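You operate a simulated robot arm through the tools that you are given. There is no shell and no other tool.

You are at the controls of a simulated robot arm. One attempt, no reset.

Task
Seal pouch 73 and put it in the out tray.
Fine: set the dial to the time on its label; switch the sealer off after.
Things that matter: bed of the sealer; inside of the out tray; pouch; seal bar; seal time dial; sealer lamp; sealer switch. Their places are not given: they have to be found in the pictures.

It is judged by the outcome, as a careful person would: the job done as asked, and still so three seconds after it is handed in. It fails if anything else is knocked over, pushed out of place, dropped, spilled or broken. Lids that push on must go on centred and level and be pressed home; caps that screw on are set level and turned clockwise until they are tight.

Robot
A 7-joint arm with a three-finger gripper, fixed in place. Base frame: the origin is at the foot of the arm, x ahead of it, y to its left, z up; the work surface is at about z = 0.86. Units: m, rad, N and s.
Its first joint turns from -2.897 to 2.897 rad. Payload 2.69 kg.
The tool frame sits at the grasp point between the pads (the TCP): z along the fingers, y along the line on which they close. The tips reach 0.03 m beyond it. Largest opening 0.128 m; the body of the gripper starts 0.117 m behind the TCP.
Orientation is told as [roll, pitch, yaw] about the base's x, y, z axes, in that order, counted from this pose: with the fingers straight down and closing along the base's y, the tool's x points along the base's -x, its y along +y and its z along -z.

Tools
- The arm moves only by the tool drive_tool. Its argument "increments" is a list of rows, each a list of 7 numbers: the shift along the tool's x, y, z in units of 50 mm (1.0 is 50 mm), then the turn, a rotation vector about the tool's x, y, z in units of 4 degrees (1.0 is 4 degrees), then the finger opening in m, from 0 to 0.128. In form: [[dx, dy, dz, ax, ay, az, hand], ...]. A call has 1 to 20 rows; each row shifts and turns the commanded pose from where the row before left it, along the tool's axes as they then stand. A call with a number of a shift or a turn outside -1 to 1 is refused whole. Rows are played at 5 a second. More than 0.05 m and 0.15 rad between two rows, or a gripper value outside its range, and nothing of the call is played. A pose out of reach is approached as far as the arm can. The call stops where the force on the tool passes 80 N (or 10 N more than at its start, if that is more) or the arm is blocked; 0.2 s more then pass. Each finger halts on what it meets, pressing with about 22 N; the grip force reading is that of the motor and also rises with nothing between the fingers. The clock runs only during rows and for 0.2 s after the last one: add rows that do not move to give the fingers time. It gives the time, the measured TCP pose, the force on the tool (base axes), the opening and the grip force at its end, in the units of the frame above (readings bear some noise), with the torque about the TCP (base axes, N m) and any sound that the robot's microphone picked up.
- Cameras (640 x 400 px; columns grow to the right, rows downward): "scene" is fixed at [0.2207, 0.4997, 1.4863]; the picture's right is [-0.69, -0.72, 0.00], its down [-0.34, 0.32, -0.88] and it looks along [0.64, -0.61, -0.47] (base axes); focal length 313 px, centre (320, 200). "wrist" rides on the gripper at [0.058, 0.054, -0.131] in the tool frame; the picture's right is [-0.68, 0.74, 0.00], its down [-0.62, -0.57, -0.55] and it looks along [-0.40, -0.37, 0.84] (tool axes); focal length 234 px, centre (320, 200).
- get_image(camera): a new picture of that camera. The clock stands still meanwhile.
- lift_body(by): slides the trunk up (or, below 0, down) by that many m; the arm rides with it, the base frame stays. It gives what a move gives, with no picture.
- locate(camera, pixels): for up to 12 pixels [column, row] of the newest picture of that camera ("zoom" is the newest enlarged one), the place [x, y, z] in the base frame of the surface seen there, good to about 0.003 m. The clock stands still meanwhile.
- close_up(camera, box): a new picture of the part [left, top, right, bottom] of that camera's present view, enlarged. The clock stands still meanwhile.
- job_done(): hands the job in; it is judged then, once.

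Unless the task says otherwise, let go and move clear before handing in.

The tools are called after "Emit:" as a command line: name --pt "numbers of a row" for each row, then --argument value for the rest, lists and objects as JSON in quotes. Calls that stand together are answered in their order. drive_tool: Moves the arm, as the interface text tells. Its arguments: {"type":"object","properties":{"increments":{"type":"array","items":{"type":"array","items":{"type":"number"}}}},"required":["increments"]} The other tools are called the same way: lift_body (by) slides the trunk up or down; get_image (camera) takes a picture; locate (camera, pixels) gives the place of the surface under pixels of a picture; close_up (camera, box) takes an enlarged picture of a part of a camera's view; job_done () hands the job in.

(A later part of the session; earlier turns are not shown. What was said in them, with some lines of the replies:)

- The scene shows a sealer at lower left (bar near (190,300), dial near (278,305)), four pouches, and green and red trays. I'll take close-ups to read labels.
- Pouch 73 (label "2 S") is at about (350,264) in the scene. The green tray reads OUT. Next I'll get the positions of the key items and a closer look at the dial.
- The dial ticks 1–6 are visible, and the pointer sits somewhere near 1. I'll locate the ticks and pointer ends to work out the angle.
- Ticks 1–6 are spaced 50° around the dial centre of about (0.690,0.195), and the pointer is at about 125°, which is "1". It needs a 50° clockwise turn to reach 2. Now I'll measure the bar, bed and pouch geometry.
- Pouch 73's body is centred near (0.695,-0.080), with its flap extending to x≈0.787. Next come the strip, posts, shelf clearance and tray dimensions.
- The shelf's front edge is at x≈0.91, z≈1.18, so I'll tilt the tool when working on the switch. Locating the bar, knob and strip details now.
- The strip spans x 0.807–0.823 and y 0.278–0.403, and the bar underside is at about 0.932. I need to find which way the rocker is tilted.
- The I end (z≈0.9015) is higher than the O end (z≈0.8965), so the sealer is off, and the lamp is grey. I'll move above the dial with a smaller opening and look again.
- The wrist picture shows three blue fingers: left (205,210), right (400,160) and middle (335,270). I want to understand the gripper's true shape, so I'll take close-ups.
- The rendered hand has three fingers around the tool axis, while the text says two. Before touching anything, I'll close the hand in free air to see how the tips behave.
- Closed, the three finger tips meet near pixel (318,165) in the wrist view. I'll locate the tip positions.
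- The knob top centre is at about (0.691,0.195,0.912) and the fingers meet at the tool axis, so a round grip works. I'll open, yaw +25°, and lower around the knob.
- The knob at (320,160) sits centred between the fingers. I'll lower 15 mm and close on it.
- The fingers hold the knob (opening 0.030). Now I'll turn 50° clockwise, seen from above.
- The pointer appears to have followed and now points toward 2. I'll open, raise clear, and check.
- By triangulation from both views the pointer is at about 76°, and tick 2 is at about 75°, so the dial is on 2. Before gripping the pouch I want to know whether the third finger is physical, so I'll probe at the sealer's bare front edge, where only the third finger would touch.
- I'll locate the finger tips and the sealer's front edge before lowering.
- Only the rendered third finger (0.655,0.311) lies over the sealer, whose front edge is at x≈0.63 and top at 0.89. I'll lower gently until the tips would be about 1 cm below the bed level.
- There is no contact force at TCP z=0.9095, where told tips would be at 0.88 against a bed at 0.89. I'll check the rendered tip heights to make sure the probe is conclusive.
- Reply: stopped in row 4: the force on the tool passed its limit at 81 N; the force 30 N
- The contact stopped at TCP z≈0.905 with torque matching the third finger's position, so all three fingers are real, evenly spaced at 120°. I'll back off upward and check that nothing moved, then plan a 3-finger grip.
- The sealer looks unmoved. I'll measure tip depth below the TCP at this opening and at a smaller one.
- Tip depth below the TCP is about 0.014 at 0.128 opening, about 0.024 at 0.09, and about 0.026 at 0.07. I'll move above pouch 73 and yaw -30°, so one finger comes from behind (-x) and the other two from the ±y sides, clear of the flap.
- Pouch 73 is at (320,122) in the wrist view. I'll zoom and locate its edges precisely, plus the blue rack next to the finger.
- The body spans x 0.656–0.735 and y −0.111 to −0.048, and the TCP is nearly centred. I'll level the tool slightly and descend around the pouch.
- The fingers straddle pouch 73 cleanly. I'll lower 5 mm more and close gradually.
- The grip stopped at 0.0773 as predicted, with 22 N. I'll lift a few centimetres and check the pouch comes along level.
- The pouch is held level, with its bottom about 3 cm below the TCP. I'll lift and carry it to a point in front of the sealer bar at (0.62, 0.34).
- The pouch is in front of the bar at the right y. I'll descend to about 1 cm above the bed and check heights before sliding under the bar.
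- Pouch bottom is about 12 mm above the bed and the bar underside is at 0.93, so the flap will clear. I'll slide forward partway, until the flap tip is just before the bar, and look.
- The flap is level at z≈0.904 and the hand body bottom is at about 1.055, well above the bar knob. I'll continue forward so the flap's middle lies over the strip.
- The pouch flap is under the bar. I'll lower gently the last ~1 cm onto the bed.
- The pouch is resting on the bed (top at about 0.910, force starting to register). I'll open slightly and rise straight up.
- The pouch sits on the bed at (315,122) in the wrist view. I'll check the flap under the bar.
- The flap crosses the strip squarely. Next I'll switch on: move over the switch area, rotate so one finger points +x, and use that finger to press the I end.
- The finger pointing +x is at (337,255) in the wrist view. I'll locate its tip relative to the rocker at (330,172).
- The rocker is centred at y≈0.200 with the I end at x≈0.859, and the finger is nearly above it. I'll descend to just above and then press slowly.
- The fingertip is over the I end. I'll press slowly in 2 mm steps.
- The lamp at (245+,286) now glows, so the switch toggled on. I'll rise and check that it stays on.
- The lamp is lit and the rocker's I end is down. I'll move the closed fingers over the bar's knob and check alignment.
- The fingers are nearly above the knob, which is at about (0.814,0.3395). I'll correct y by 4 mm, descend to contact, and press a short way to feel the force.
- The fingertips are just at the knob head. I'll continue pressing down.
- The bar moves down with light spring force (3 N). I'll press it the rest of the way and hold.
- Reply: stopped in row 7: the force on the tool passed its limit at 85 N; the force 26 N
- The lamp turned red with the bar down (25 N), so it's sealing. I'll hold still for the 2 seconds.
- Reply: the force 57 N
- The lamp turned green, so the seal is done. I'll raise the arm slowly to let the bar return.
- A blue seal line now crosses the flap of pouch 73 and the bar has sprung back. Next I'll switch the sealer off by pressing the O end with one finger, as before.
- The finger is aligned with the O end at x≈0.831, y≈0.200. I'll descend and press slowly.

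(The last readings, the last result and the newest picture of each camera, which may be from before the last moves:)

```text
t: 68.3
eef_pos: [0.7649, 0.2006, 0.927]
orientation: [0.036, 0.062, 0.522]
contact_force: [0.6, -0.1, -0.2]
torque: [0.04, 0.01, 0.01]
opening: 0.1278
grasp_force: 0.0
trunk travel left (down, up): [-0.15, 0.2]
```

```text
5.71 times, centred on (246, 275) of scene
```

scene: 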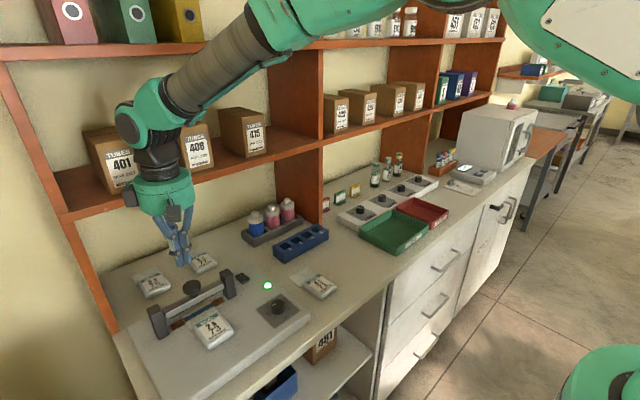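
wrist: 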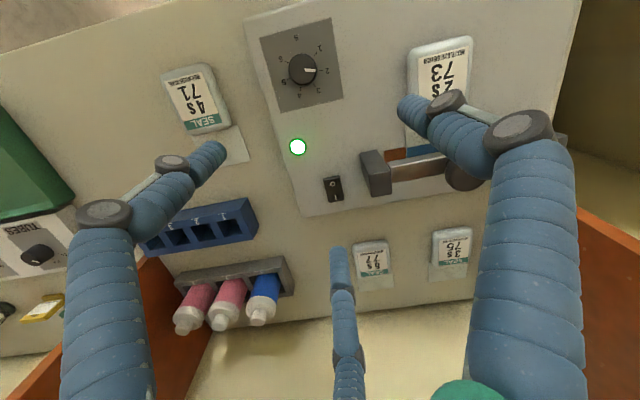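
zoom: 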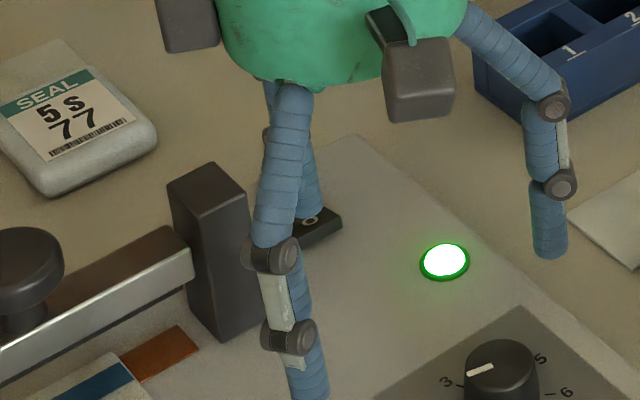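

The finger is slightly too far toward the pivot, so I'll shift 4 mm back and press the O end.

Emit:
drive_tool --pt "0.069 0.04 0 0 0 0 0.128" --pt "-0.0024 -0.0014 0.04 0 0 0 0.128" --pt "-0.0024 -0.0014 0.04 0 0 0 0.128" --pt "-0.0024 -0.0014 0.04 0 0 0 0.128" --pt "-0.0024 -0.0014 0.04 0 0 0 0.128" --pt "-0.0024 -0.0014 0.04 0 0 0 0.128"

Emit:
close_up --camera "scene" --box '[190, 240, 302, 310]'

```text
t: 69.7
eef_pos: [0.7588, 0.2005, 0.9189]
orientation: [0.034, 0.059, 0.521]
contact_force: [0.6, -1.3, 8.2]
torque: [-0.08, -0.57, -0.16]
opening: 0.1281
grasp_force: 0.1
trunk travel left (down, up): [-0.15, 0.2]
```

```text
5.71 times, centred on (246, 275) of scene
```

zoom: 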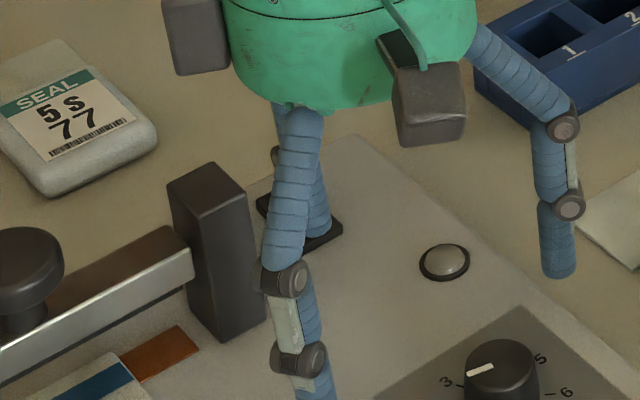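

The lamp is off, so the sealer is switched off. I'll rise, level out, and rotate back to the -30° yaw for gripping the pouch.

Emit:
drive_tool --pt "0.006 0.0035 -0.1 0 0 0 0.128" --pt "0.03 0.017 -0.5 0 0 0 0.128" --pt "0.036 0.021 -0.6 0 0 0 0.128" --pt "0.036 0.021 -0.6 0 0 0 0.128" --pt "0.036 0.021 -0.6 0 0 0 0.12" --pt "0 0 0 0.5 -0.866 0 0.11" --pt "0 0 0 0 0 0.9375 0.11" --pt "0 0 0 0 0 0.9375 0.11" --pt "0 0 0 0 0 0.9375 0.11" --pt "0 0 0 0 0 0.9375 0.11" --pt "0 0 0 0 0 0.9375 0.11" --pt "0 0 0 0 0 0.9375 0.11" --pt "0 0 0 0 0 0.9375 0.11" --pt "0 0 0 0 0 0.9375 0.11" --pt "0 0 0 0 0 0.9375 0.11" --pt "0 0 0 0 0 0.9375 0.11" --pt "0 0 0 0 0 0.9375 0.11" --pt "0 0 0 0 0 0.9375 0.11" --pt "0 0 0 0 0 0.9375 0.11" --pt "0 0 0 0 0 0.9375 0.11"

Emit:
drive_tool --pt "0 0 0 0 0 0.9375 0.11" --pt "0 0 0 0 0 0.9375 0.11" --pt "0 0 0 0 0 0 0.11" --pt "0 0 0 0 0 0 0.11"

Emit:
close_up --camera "scene" --box '[140, 260, 300, 360]'

Emit:
get_image --camera "wrist"

```text
t: 73.9
eef_pos: [0.7569, 0.2003, 1.0387]
orientation: [-0.001, 0.0, -0.398]
contact_force: [-0.3, 0.1, -0.7]
torque: [-0.02, 0.04, 0.02]
opening: 0.1099
grasp_force: 0.1
trunk travel left (down, up): [-0.15, 0.2]
```

```text
t: 74.9
eef_pos: [0.7591, 0.1995, 1.0375]
orientation: [-0.001, 0.0, -0.526]
contact_force: [0.4, 0.3, -0.1]
torque: [0.03, 0.0, 0.02]
opening: 0.1101
grasp_force: 0.1
trunk travel left (down, up): [-0.15, 0.2]
```

```text
4.00 times, centred on (220, 310) of scene
```

zoom: 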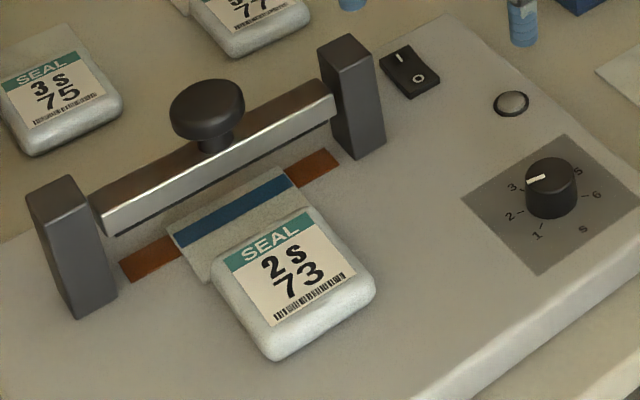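

```text
taken
```

wrist: 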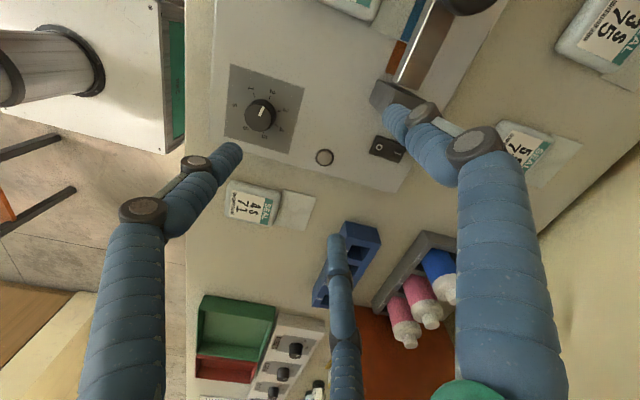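

The sealer is off (rocker O down, lamp grey) and the pouch is where I left it. I'll locate its body edges.

Emit:
locate --camera "zoom" --pixels '[[226, 258], [302, 218], [275, 320], [355, 275], [290, 270], [215, 275], [368, 285], [272, 355], [305, 208], [280, 180], [175, 235], [272, 358]]'

```text
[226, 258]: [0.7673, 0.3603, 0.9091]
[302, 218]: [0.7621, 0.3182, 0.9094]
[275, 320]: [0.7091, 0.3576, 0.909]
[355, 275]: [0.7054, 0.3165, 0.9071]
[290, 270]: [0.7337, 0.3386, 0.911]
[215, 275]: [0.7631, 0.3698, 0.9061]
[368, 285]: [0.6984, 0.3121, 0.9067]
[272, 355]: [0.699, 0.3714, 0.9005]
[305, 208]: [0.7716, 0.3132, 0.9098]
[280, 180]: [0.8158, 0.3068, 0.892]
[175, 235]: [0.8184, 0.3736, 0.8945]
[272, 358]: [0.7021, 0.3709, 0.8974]
```

The pouch body centre is at about (0.736,0.339). I'll move above it and verify with the wrist camera.

Emit:
drive_tool --pt "0.363 0.435 0 0 0 0 0.11" --pt "0.363 0.435 0 0 0 0 0.11" --pt "0.363 0.435 0 0 0 0 0.11" --pt "0.363 0.435 0 0 0 0 0.11" --pt "0.363 0.435 0 0 0 0 0.11" --pt "0 0 0 0 0 0 0.11" --pt "0 0 0 0 0 0 0.11"

Emit:
close_up --camera "wrist" --box '[240, 70, 400, 170]'

Emit:
locate --camera "zoom" --pixels '[[320, 200], [180, 200], [400, 200], [320, 100], [320, 300], [250, 250]]'

```text
t: 76.5
eef_pos: [0.7347, 0.3397, 1.0379]
orientation: [-0.002, -0.001, -0.527]
contact_force: [0.4, -0.2, -0.2]
torque: [0.04, 0.01, 0.01]
opening: 0.1098
grasp_force: 0.1
trunk travel left (down, up): [-0.15, 0.2]
```

```text
4.00 times, centred on (320, 120) of wrist
```

zoom: 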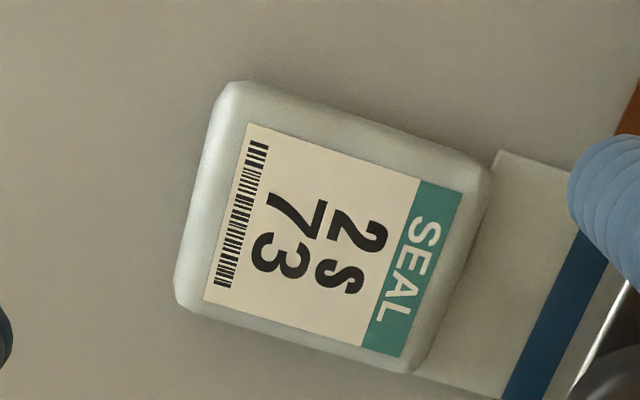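

```text
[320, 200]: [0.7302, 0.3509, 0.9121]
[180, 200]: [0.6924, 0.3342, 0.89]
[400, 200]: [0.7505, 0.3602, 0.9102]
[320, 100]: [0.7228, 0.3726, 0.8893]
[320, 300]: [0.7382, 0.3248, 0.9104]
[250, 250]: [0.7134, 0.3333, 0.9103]
```

Emit:
locate --camera "zoom" --pixels '[[200, 200], [228, 85], [180, 298], [488, 175], [412, 368], [355, 122], [295, 335], [450, 270], [332, 245], [250, 128], [208, 298], [498, 155]]'

```text
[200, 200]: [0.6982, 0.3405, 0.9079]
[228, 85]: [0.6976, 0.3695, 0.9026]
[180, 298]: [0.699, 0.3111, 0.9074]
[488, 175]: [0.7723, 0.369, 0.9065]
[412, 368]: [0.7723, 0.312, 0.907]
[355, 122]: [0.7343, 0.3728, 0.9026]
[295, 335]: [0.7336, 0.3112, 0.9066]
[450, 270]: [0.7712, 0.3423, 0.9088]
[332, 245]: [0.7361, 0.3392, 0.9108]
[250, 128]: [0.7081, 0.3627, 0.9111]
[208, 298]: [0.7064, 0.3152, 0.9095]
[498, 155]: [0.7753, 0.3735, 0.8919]
```

The pouch body is centred at about (0.7355,0.341) and the TCP is aligned. I'll descend around it and grip.

Emit:
drive_tool --pt "0.015 0.026 0.5 0 0 0 0.11" --pt "0 0 0.6 0 0 0 0.11" --pt "0 0 0.6 0 0 0 0.11" --pt "0 0 0.4 0 0 0 0.11" --pt "0 0 0.15 0 0 0 0.11" --pt "0 0 0.08 0 0 0 0.11" --pt "0 0 0 0 0 0 0.1" --pt "0 0 0 0 0 0 0.09" --pt "0 0 0 0 0 0 0.084" --pt "0 0 0 0 0 0 0.079" --pt "0 0 0 0 0 0 0.074" --pt "0 0 0 0 0 0 0.065" --pt "0 0 0 0 0 0 0.05"

Emit:
close_up --camera "scene" --box '[140, 260, 300, 360]'

Emit:
get_image --camera "wrist"

```text
t: 79.3
eef_pos: [0.7358, 0.3417, 0.922]
orientation: [-0.002, -0.001, -0.526]
contact_force: [-0.5, -0.6, 2.3]
torque: [0.02, 0.05, -0.01]
opening: 0.077
grasp_force: 22.2
trunk travel left (down, up): [-0.15, 0.2]
```

```text
4.00 times, centred on (220, 310) of scene
```

zoom: 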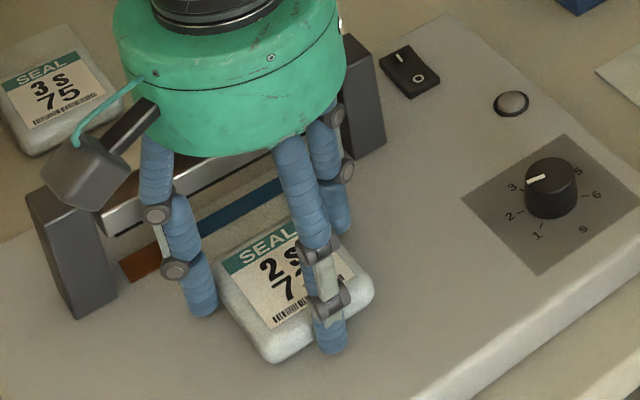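

```text
taken
```

wrist: 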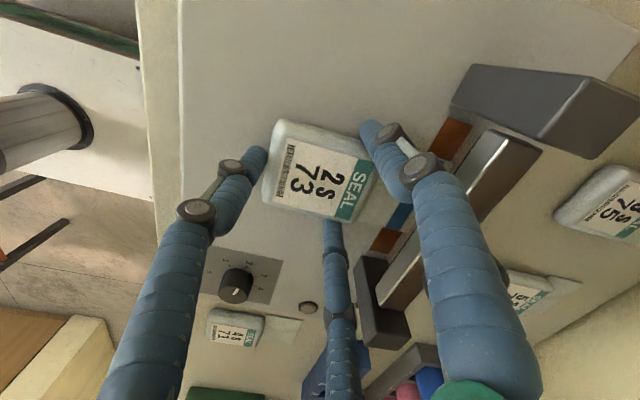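

Gripped at 0.077 with 22 N. I'll lift 1 cm, slide back out from under the bar, then raise.

Emit:
drive_tool --pt "0 0 0 0 0 0 0.05" --pt "0 0 -0.1 0 0 0 0.05" --pt "0 0 -0.1 0 0 0 0.05" --pt "0.173 -0.1 0 0 0 0 0.05" --pt "0.346 -0.2 0 0 0 0 0.05" --pt "0.346 -0.2 0 0 0 0 0.05" --pt "0.346 -0.2 0 0 0 0 0.05" --pt "0.346 -0.2 0 0 0 0 0.05" --pt "0.173 -0.1 0 0 0 0 0.05" --pt "0 0 0 0 0 0 0.05"

Emit:
close_up --camera "scene" --box '[130, 260, 306, 370]'

```text
t: 81.5
eef_pos: [0.637, 0.3423, 0.9312]
orientation: [-0.003, 0.0, -0.524]
contact_force: [-0.6, 0.7, -0.9]
torque: [-0.01, -0.03, -0.03]
opening: 0.0772
grasp_force: 21.9
trunk travel left (down, up): [-0.15, 0.2]
```

```text
3.64 times, centred on (218, 315) of scene
```

zoom: 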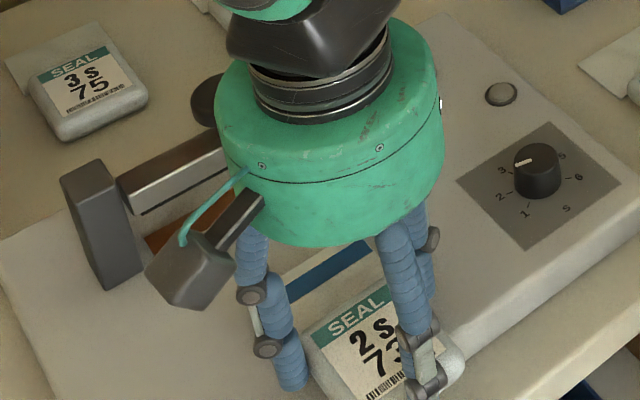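

The pouch is clear of the bar. I'll lift and get the tray dimensions.

Emit:
drive_tool --pt "0 0 -0.4 0 0 0 0.05" --pt "0 0 -0.6 0 0 0 0.05" --pt "0 0 -0.6 0 0 0 0.05" --pt "0 0 -0.6 0 0 0 0.05" --pt "0 0 -0.5 0 0 0 0.05" --pt "0 0 0 0 0 0 0.05"

Emit:
close_up --camera "scene" --box '[340, 180, 468, 260]'

Emit:
locate --camera "zoom" --pixels '[[100, 230], [250, 330], [330, 230], [250, 250], [150, 250], [320, 180], [400, 210], [200, 150], [250, 200], [200, 280], [300, 300], [380, 260]]'

```text
t: 82.9
eef_pos: [0.6331, 0.3401, 1.0652]
orientation: [-0.003, -0.001, -0.527]
contact_force: [0.7, -0.7, -0.9]
torque: [0.01, 0.0, -0.06]
opening: 0.077
grasp_force: 21.8
trunk travel left (down, up): [-0.15, 0.2]
```

```text
5.00 times, centred on (404, 220) of scene
```

zoom: 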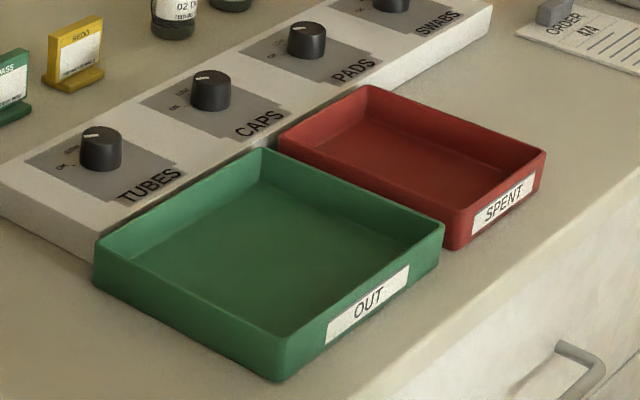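

```text
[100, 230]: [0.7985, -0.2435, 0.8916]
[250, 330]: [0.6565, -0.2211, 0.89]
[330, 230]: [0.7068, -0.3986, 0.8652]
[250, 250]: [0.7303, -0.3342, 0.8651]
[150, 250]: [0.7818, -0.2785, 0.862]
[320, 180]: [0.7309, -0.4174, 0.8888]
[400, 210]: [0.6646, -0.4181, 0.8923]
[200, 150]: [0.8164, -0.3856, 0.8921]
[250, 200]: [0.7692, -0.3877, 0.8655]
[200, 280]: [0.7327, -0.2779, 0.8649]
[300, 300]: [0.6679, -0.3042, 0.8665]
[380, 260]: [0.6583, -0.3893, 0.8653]
```

Emit:
locate --camera "zoom" --pixels '[[97, 247], [283, 342], [440, 228], [263, 152], [120, 258], [280, 325], [425, 232], [265, 172], [105, 255], [275, 350], [180, 300], [350, 270]]'

```text
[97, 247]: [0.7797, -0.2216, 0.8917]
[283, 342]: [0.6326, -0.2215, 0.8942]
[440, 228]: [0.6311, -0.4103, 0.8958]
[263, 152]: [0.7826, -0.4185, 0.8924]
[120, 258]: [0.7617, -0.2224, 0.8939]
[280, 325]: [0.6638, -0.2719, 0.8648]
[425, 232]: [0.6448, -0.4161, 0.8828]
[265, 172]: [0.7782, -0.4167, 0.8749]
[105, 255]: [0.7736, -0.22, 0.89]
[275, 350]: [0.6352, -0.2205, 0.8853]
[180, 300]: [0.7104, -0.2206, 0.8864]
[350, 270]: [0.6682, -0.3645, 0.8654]
```

The OUT tray interior spans about x 0.636–0.778, y −0.414 to −0.226, floor 0.865. The pouch is 0.132 long, so I'll turn it 90° to lie along y. First I'll carry it above the tray.

Emit:
drive_tool --pt "-0.236 -0.322 0 0 0 0 0.05" --pt "-0.473 -0.645 0 0 0 0 0.05" --pt "-0.473 -0.645 0 0 0 0 0.05" --pt "-0.473 -0.645 0 0 0 0 0.05" --pt "-0.473 -0.645 0 0 0 0 0.05" --pt "-0.473 -0.645 0 0 0 0 0.05" --pt "-0.473 -0.645 0 0 0 0 0.05" --pt "-0.473 -0.645 0 0 0 0 0.05" --pt "-0.473 -0.645 0 0 0 0 0.05" --pt "-0.473 -0.645 0 0 0 0 0.05" --pt "-0.473 -0.645 0 0 0 0 0.05" --pt "-0.473 -0.645 0 0 0 0 0.05" --pt "-0.473 -0.645 0 0 0 0 0.05" --pt "-0.473 -0.645 0 0 0 0 0.05" --pt "-0.473 -0.645 0 0 0 0 0.05" --pt "-0.473 -0.645 0 0 0 0 0.05" --pt "-0.473 -0.645 0 0 0 0 0.05" --pt "-0.236 -0.322 0 0 0 0 0.05" --pt "0 0 0 0 0 0 0.05"

Emit:
get_image --camera "scene"

Emit:
get_image --camera "wrist"

```text
t: 86.9
eef_pos: [0.7074, -0.3338, 1.0658]
orientation: [-0.002, 0.001, -0.525]
contact_force: [-0.2, 0.1, -1.2]
torque: [0.01, 0.02, 0.0]
opening: 0.0768
grasp_force: 21.9
trunk travel left (down, up): [-0.15, 0.2]
```

```text
taken
```

scene: 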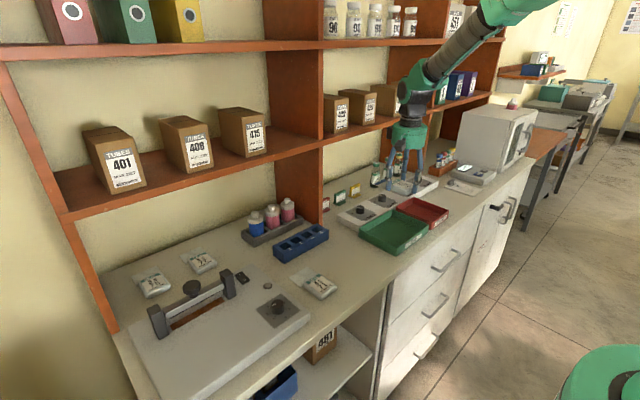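

```text
taken
```

wrist: 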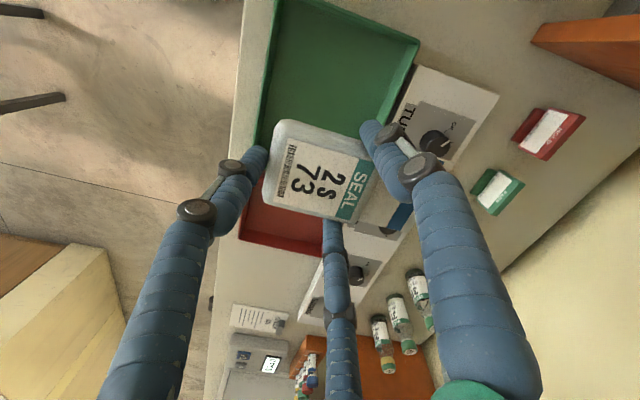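

The pouch is held above the tray. I'll rotate +90° in the air so the flap points along +y.

Emit:
drive_tool --pt "0 0 0 0 0 -0.9 0.05" --pt "0 0 0 0 0 -0.9 0.05" --pt "0 0 0 0 0 -0.9 0.05" --pt "0 0 0 0 0 -0.9 0.05" --pt "0 0 0 0 0 -0.9 0.05" --pt "0 0 0 0 0 -0.9 0.05" --pt "0 0 0 0 0 -0.9 0.05" --pt "0 0 0 0 0 -0.9 0.05" --pt "0 0 0 0 0 -0.9 0.05" --pt "0 0 0 0 0 -0.9 0.05" --pt "0 0 0 0 0 -0.9 0.05" --pt "0 0 0 0 0 -0.9 0.05" --pt "0 0 0 0 0 -0.9 0.05" --pt "0 0 0 0 0 -0.9 0.05" --pt "0 0 0 0 0 -0.9 0.05" --pt "0 0 0 0 0 -0.9 0.05" --pt "0 0 0 0 0 -0.9 0.05" --pt "0 0 0 0 0 -0.9 0.05" --pt "0 0 0 0 0 -0.9 0.05" --pt "0 0 0 0 0 -0.9 0.05"

Emit:
drive_tool --pt "0 0 0 0 0 -0.9 0.05" --pt "0 0 0 0 0 -0.9 0.05" --pt "0 0 0 0 0 -0.9 0.05" --pt "0 0 0 0 0 -0.9 0.05" --pt "0 0 0 0 0 -0.9 0.05" --pt "0 0 0 0 0 0 0.05" --pt "0 0 0 0 0 0 0.05"

Emit:
get_image --camera "wrist"

Emit:
close_up --camera "scene" --box '[340, 140, 484, 260]'

```text
t: 91.1
eef_pos: [0.7063, -0.3334, 1.067]
orientation: [-0.002, 0.002, 0.731]
contact_force: [0.3, -1.0, -0.8]
torque: [0.02, -0.03, 0.02]
opening: 0.077
grasp_force: 22.5
trunk travel left (down, up): [-0.15, 0.2]
```

```text
t: 92.7
eef_pos: [0.7074, -0.3322, 1.0669]
orientation: [0.0, 0.0, 1.045]
contact_force: [0.5, -0.7, -0.8]
torque: [0.02, 0.04, 0.01]
opening: 0.077
grasp_force: 22.0
trunk travel left (down, up): [-0.15, 0.2]
```

```text
taken
```

wrist: 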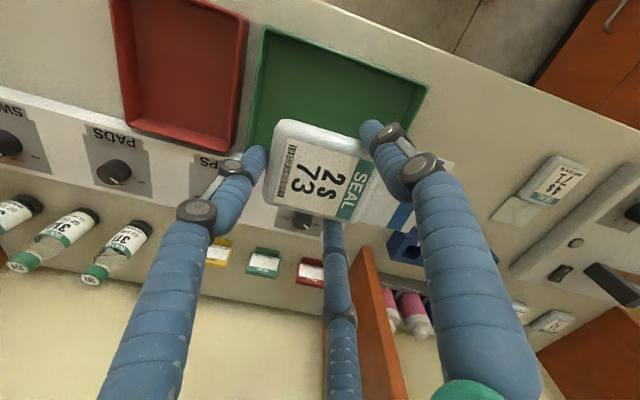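

```text
3.33 times, centred on (412, 200) of scene
```

zoom: 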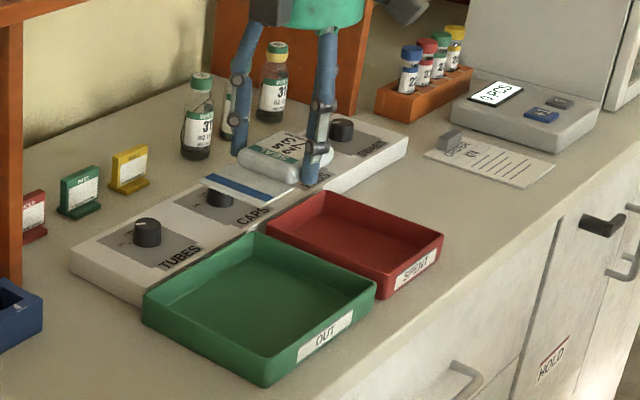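

Emit:
locate --camera "wrist" --pixels '[[425, 87], [268, 32], [250, 148], [262, 60], [345, 62], [340, 90], [300, 80], [410, 120], [398, 110]]'

```text
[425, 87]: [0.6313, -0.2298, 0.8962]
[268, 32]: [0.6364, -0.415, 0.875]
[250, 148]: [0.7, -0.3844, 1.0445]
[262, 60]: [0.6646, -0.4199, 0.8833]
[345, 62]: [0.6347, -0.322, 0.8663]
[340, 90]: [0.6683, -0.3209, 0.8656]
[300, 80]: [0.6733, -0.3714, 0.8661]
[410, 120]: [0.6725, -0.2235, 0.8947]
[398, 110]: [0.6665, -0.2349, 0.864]
```

The tray position is confirmed. I'll shift 3 mm toward −y and descend to just above the tray floor.

Emit:
drive_tool --pt "0.052 -0.03 0.4 0 0 0 0.05" --pt "0 0 0.6 0 0 0 0.05" --pt "0 0 0.6 0 0 0 0.05" --pt "0 0 0.6 0 0 0 0.05" --pt "0 0 0.5 0 0 0 0.05" --pt "0 0 0.25 0 0 0 0.05" --pt "0 0 0 0 0 0 0.05" --pt "0 0 0 0 0 0 0.05"

Emit:
get_image --camera "wrist"

Emit:
close_up --camera "scene" --box '[340, 170, 468, 260]'

```text
t: 94.5
eef_pos: [0.7069, -0.3375, 0.9188]
orientation: [-0.001, 0.001, 1.044]
contact_force: [-0.4, 0.6, -1.1]
torque: [-0.02, -0.02, -0.05]
opening: 0.077
grasp_force: 21.9
trunk travel left (down, up): [-0.15, 0.2]
```

```text
taken
```

wrist: 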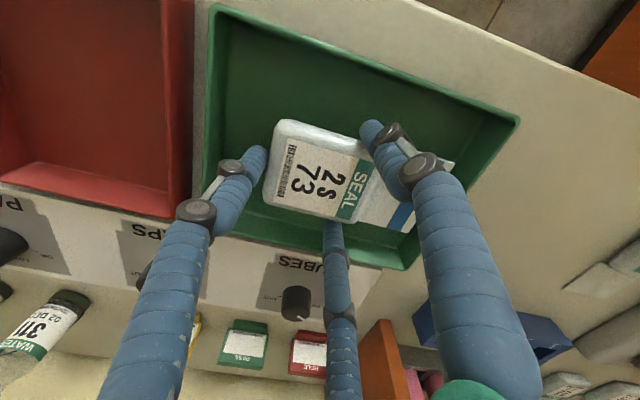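

```text
4.44 times, centred on (404, 215) of scene
```

zoom: 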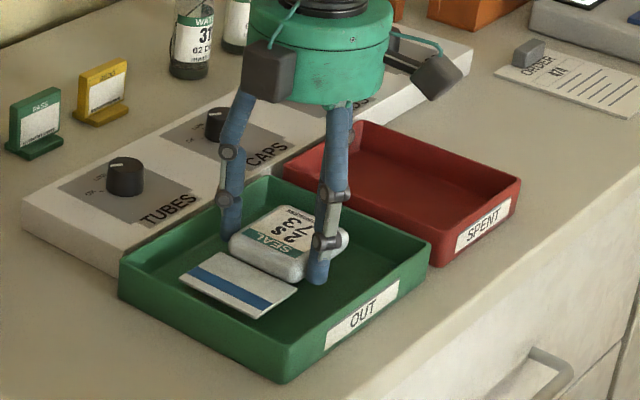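

The pouch is inside the tray outline with clearance on all sides. I'll lower the last ~2 cm gently.

Emit:
drive_tool --pt "0 0 0.12 0 0 0 0.05" --pt "0 0 0.1 0 0 0 0.05" --pt "0 0 0.08 0 0 0 0.05" --pt "0 0 0.06 0 0 0 0.05" --pt "0 0 0.04 0 0 0 0.05" --pt "0 0 0 0 0 0 0.05"

Emit:
close_up --camera "scene" --box '[340, 170, 468, 260]'

```text
t: 95.9
eef_pos: [0.706, -0.336, 0.8985]
orientation: [0.001, 0.0, 1.045]
contact_force: [0.3, -0.3, -0.1]
torque: [0.0, 0.0, 0.02]
opening: 0.0772
grasp_force: 22.1
trunk travel left (down, up): [-0.15, 0.2]
```

```text
4.44 times, centred on (404, 215) of scene
```

zoom: 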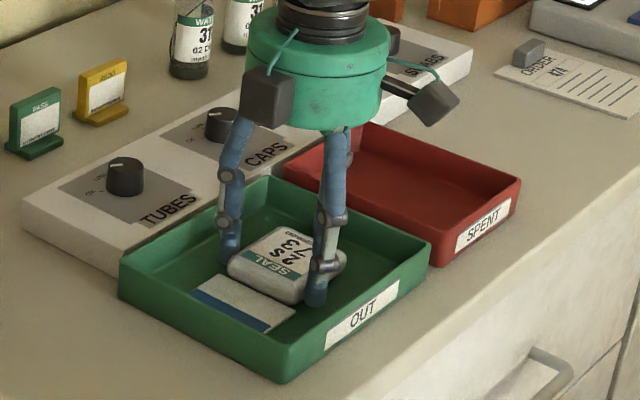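

Emit:
drive_tool --pt "0 0 0.02 0 0 0 0.05" --pt "0 0 0.02 0 0 0 0.05" --pt "0 0 0 0 0 0 0.05"

```text
t: 96.7
eef_pos: [0.7071, -0.3367, 0.8974]
orientation: [0.0, 0.002, 1.047]
contact_force: [-0.2, -0.5, 1.0]
torque: [0.03, -0.02, 0.03]
opening: 0.0769
grasp_force: 22.1
trunk travel left (down, up): [-0.15, 0.2]
```

The force reading shifted to +1 N, so the pouch is just touching the tray floor. I'll open to about 0.092 and rise straight up.

Emit:
drive_tool --pt "0 0 0 0 0 0 0.08" --pt "0 0 0 0 0 0 0.086" --pt "0 0 0 0 0 0 0.092" --pt "0 0 0 0 0 0 0.092" --pt "0 0 -0.2 0 0 0 0.092" --pt "0 0 -0.4 0 0 0 0.092" --pt "0 0 -0.6 0 0 0 0.092" --pt "0 0 -0.6 0 0 0 0.092" --pt "0 0 -0.6 0 0 0 0.092" --pt "0 0 -0.6 0 0 0 0.092" --pt "0 0 0 0 0 0 0.092"

Emit:
get_image --camera "scene"

Emit:
close_up --camera "scene" --box '[340, 170, 468, 260]'

Emit:
get_image --camera "wrist"

```text
t: 99.1
eef_pos: [0.7063, -0.3361, 1.0459]
orientation: [0.0, 0.001, 1.048]
contact_force: [-1.1, 0.1, 0.2]
torque: [-0.03, -0.03, -0.01]
opening: 0.0922
grasp_force: 0.0
trunk travel left (down, up): [-0.15, 0.2]
```

```text
taken
```

scene: 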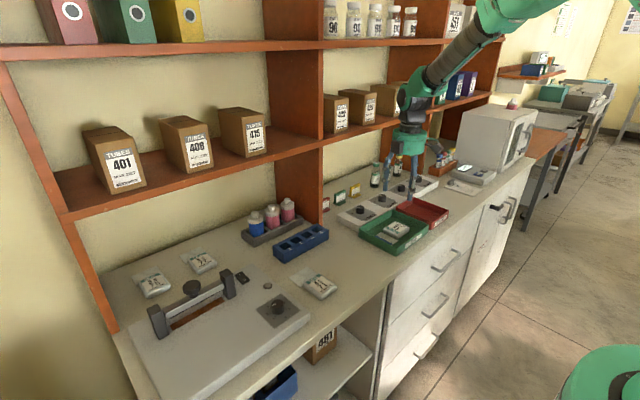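

```text
4.44 times, centred on (404, 215) of scene
```

zoom: 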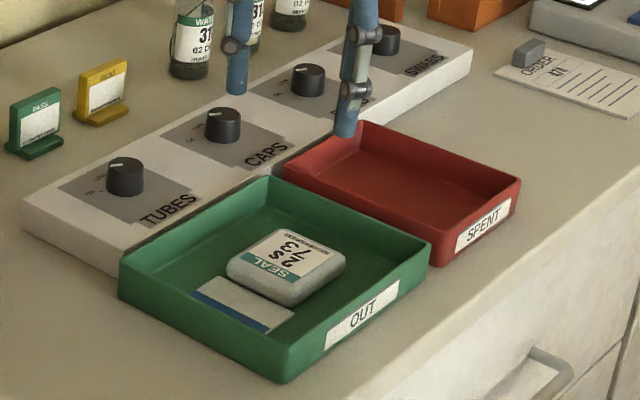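

```text
taken
```

wrist: 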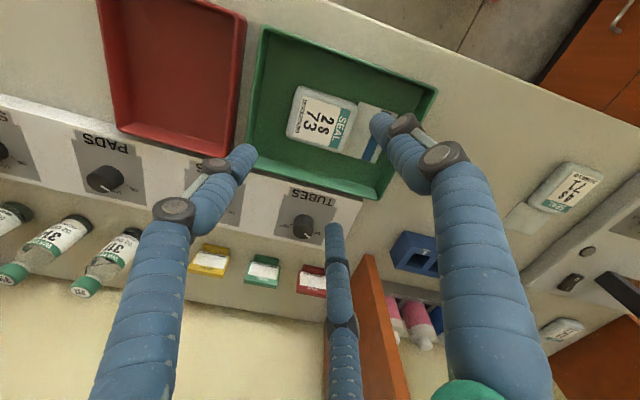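

Pouch 73 lies flat inside the OUT tray with its seal line visible. I'll back the arm away and make a final check of the sealer's switch, lamp and dial.

Emit:
drive_tool --pt "0 0 -0.6 0 0 0 0.092" --pt "0 0 -0.6 0 0 0 0.092" --pt "0 0 -0.6 0 0 0 0.092" --pt "0.25 0.43 0 0 0 0 0.092" --pt "0.25 0.43 0 0 0 0 0.092" --pt "0.25 0.43 0 0 0 0 0.092" --pt "0 0 0 0 0 0 0.092" --pt "0 0 0 0 0 0 0.092"

Emit:
close_up --camera "scene" --box '[140, 250, 332, 370]'

Emit:
close_up --camera "scene" --box '[230, 265, 326, 325]'

Emit:
get_image --camera "scene"

```text
t: 100.9
eef_pos: [0.6325, -0.3371, 1.1375]
orientation: [0.001, 0.001, 1.045]
contact_force: [-0.9, 0.1, 0.1]
torque: [0.02, -0.01, 0.03]
opening: 0.0918
grasp_force: 0.0
trunk travel left (down, up): [-0.15, 0.2]
```

```text
3.33 times, centred on (236, 310) of scene
```

zoom: 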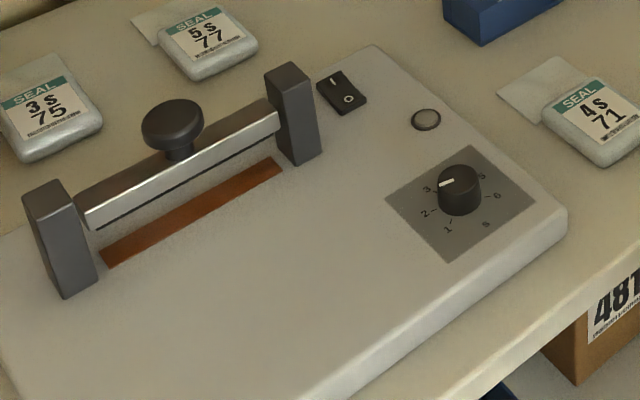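

```text
6.67 times, centred on (278, 295) of scene
```

zoom: 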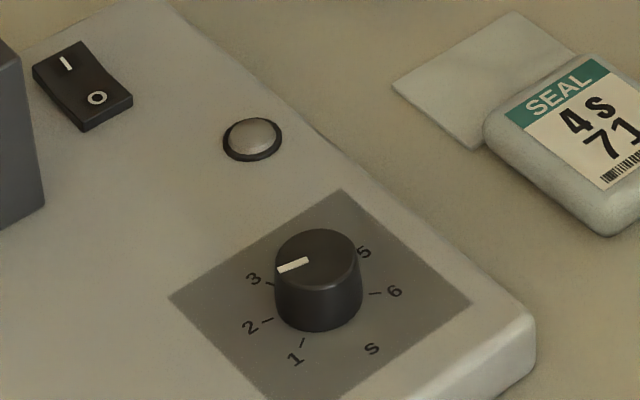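

```text
taken
```

scene: 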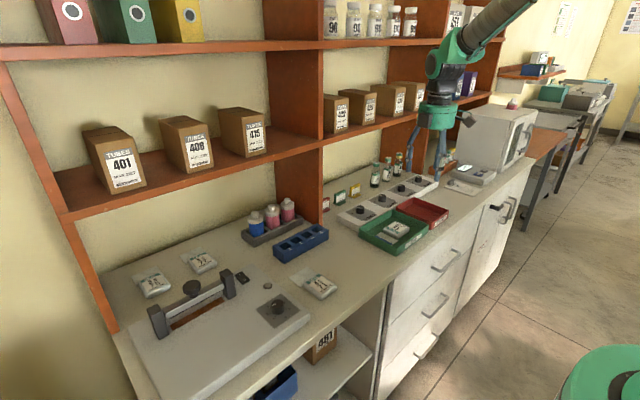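

Final checks: the lamp is grey and the rocker's O end is down, so the sealer is off. The dial pointer still measures at 2, and the sealer and other pouches are unmoved. Pouch 73 is sealed and lying flat in the OUT tray, and the arm is clear. I'm handing in.

Emit:
job_done

```text
The job is handed in.
```

Pouch 73 is sealed and lying flat in the OUT tray, and the job is handed in.

- **Dial:** set to 2, matching the "2 S" on the pouch's label. It started at 1.
- **Seal:** with the bar held down, the lamp went from red to green after about 2 seconds. A blue seal line now crosses the flap.
- **Sealer:** switched off afterwards. The O end of the switch is down and the lamp is dark.
- **Surroundings:** the sealer, the other pouches and the trays look unmoved in the final pictures.

The gripper has three fingers, not two as the brief says. I found this by touching one finger to the sealer's front edge, where the arm's force limit (about 80 N) stopped it. The limit stopped it again (85 N) when the seal bar reached the bottom. I saw no damage from either.
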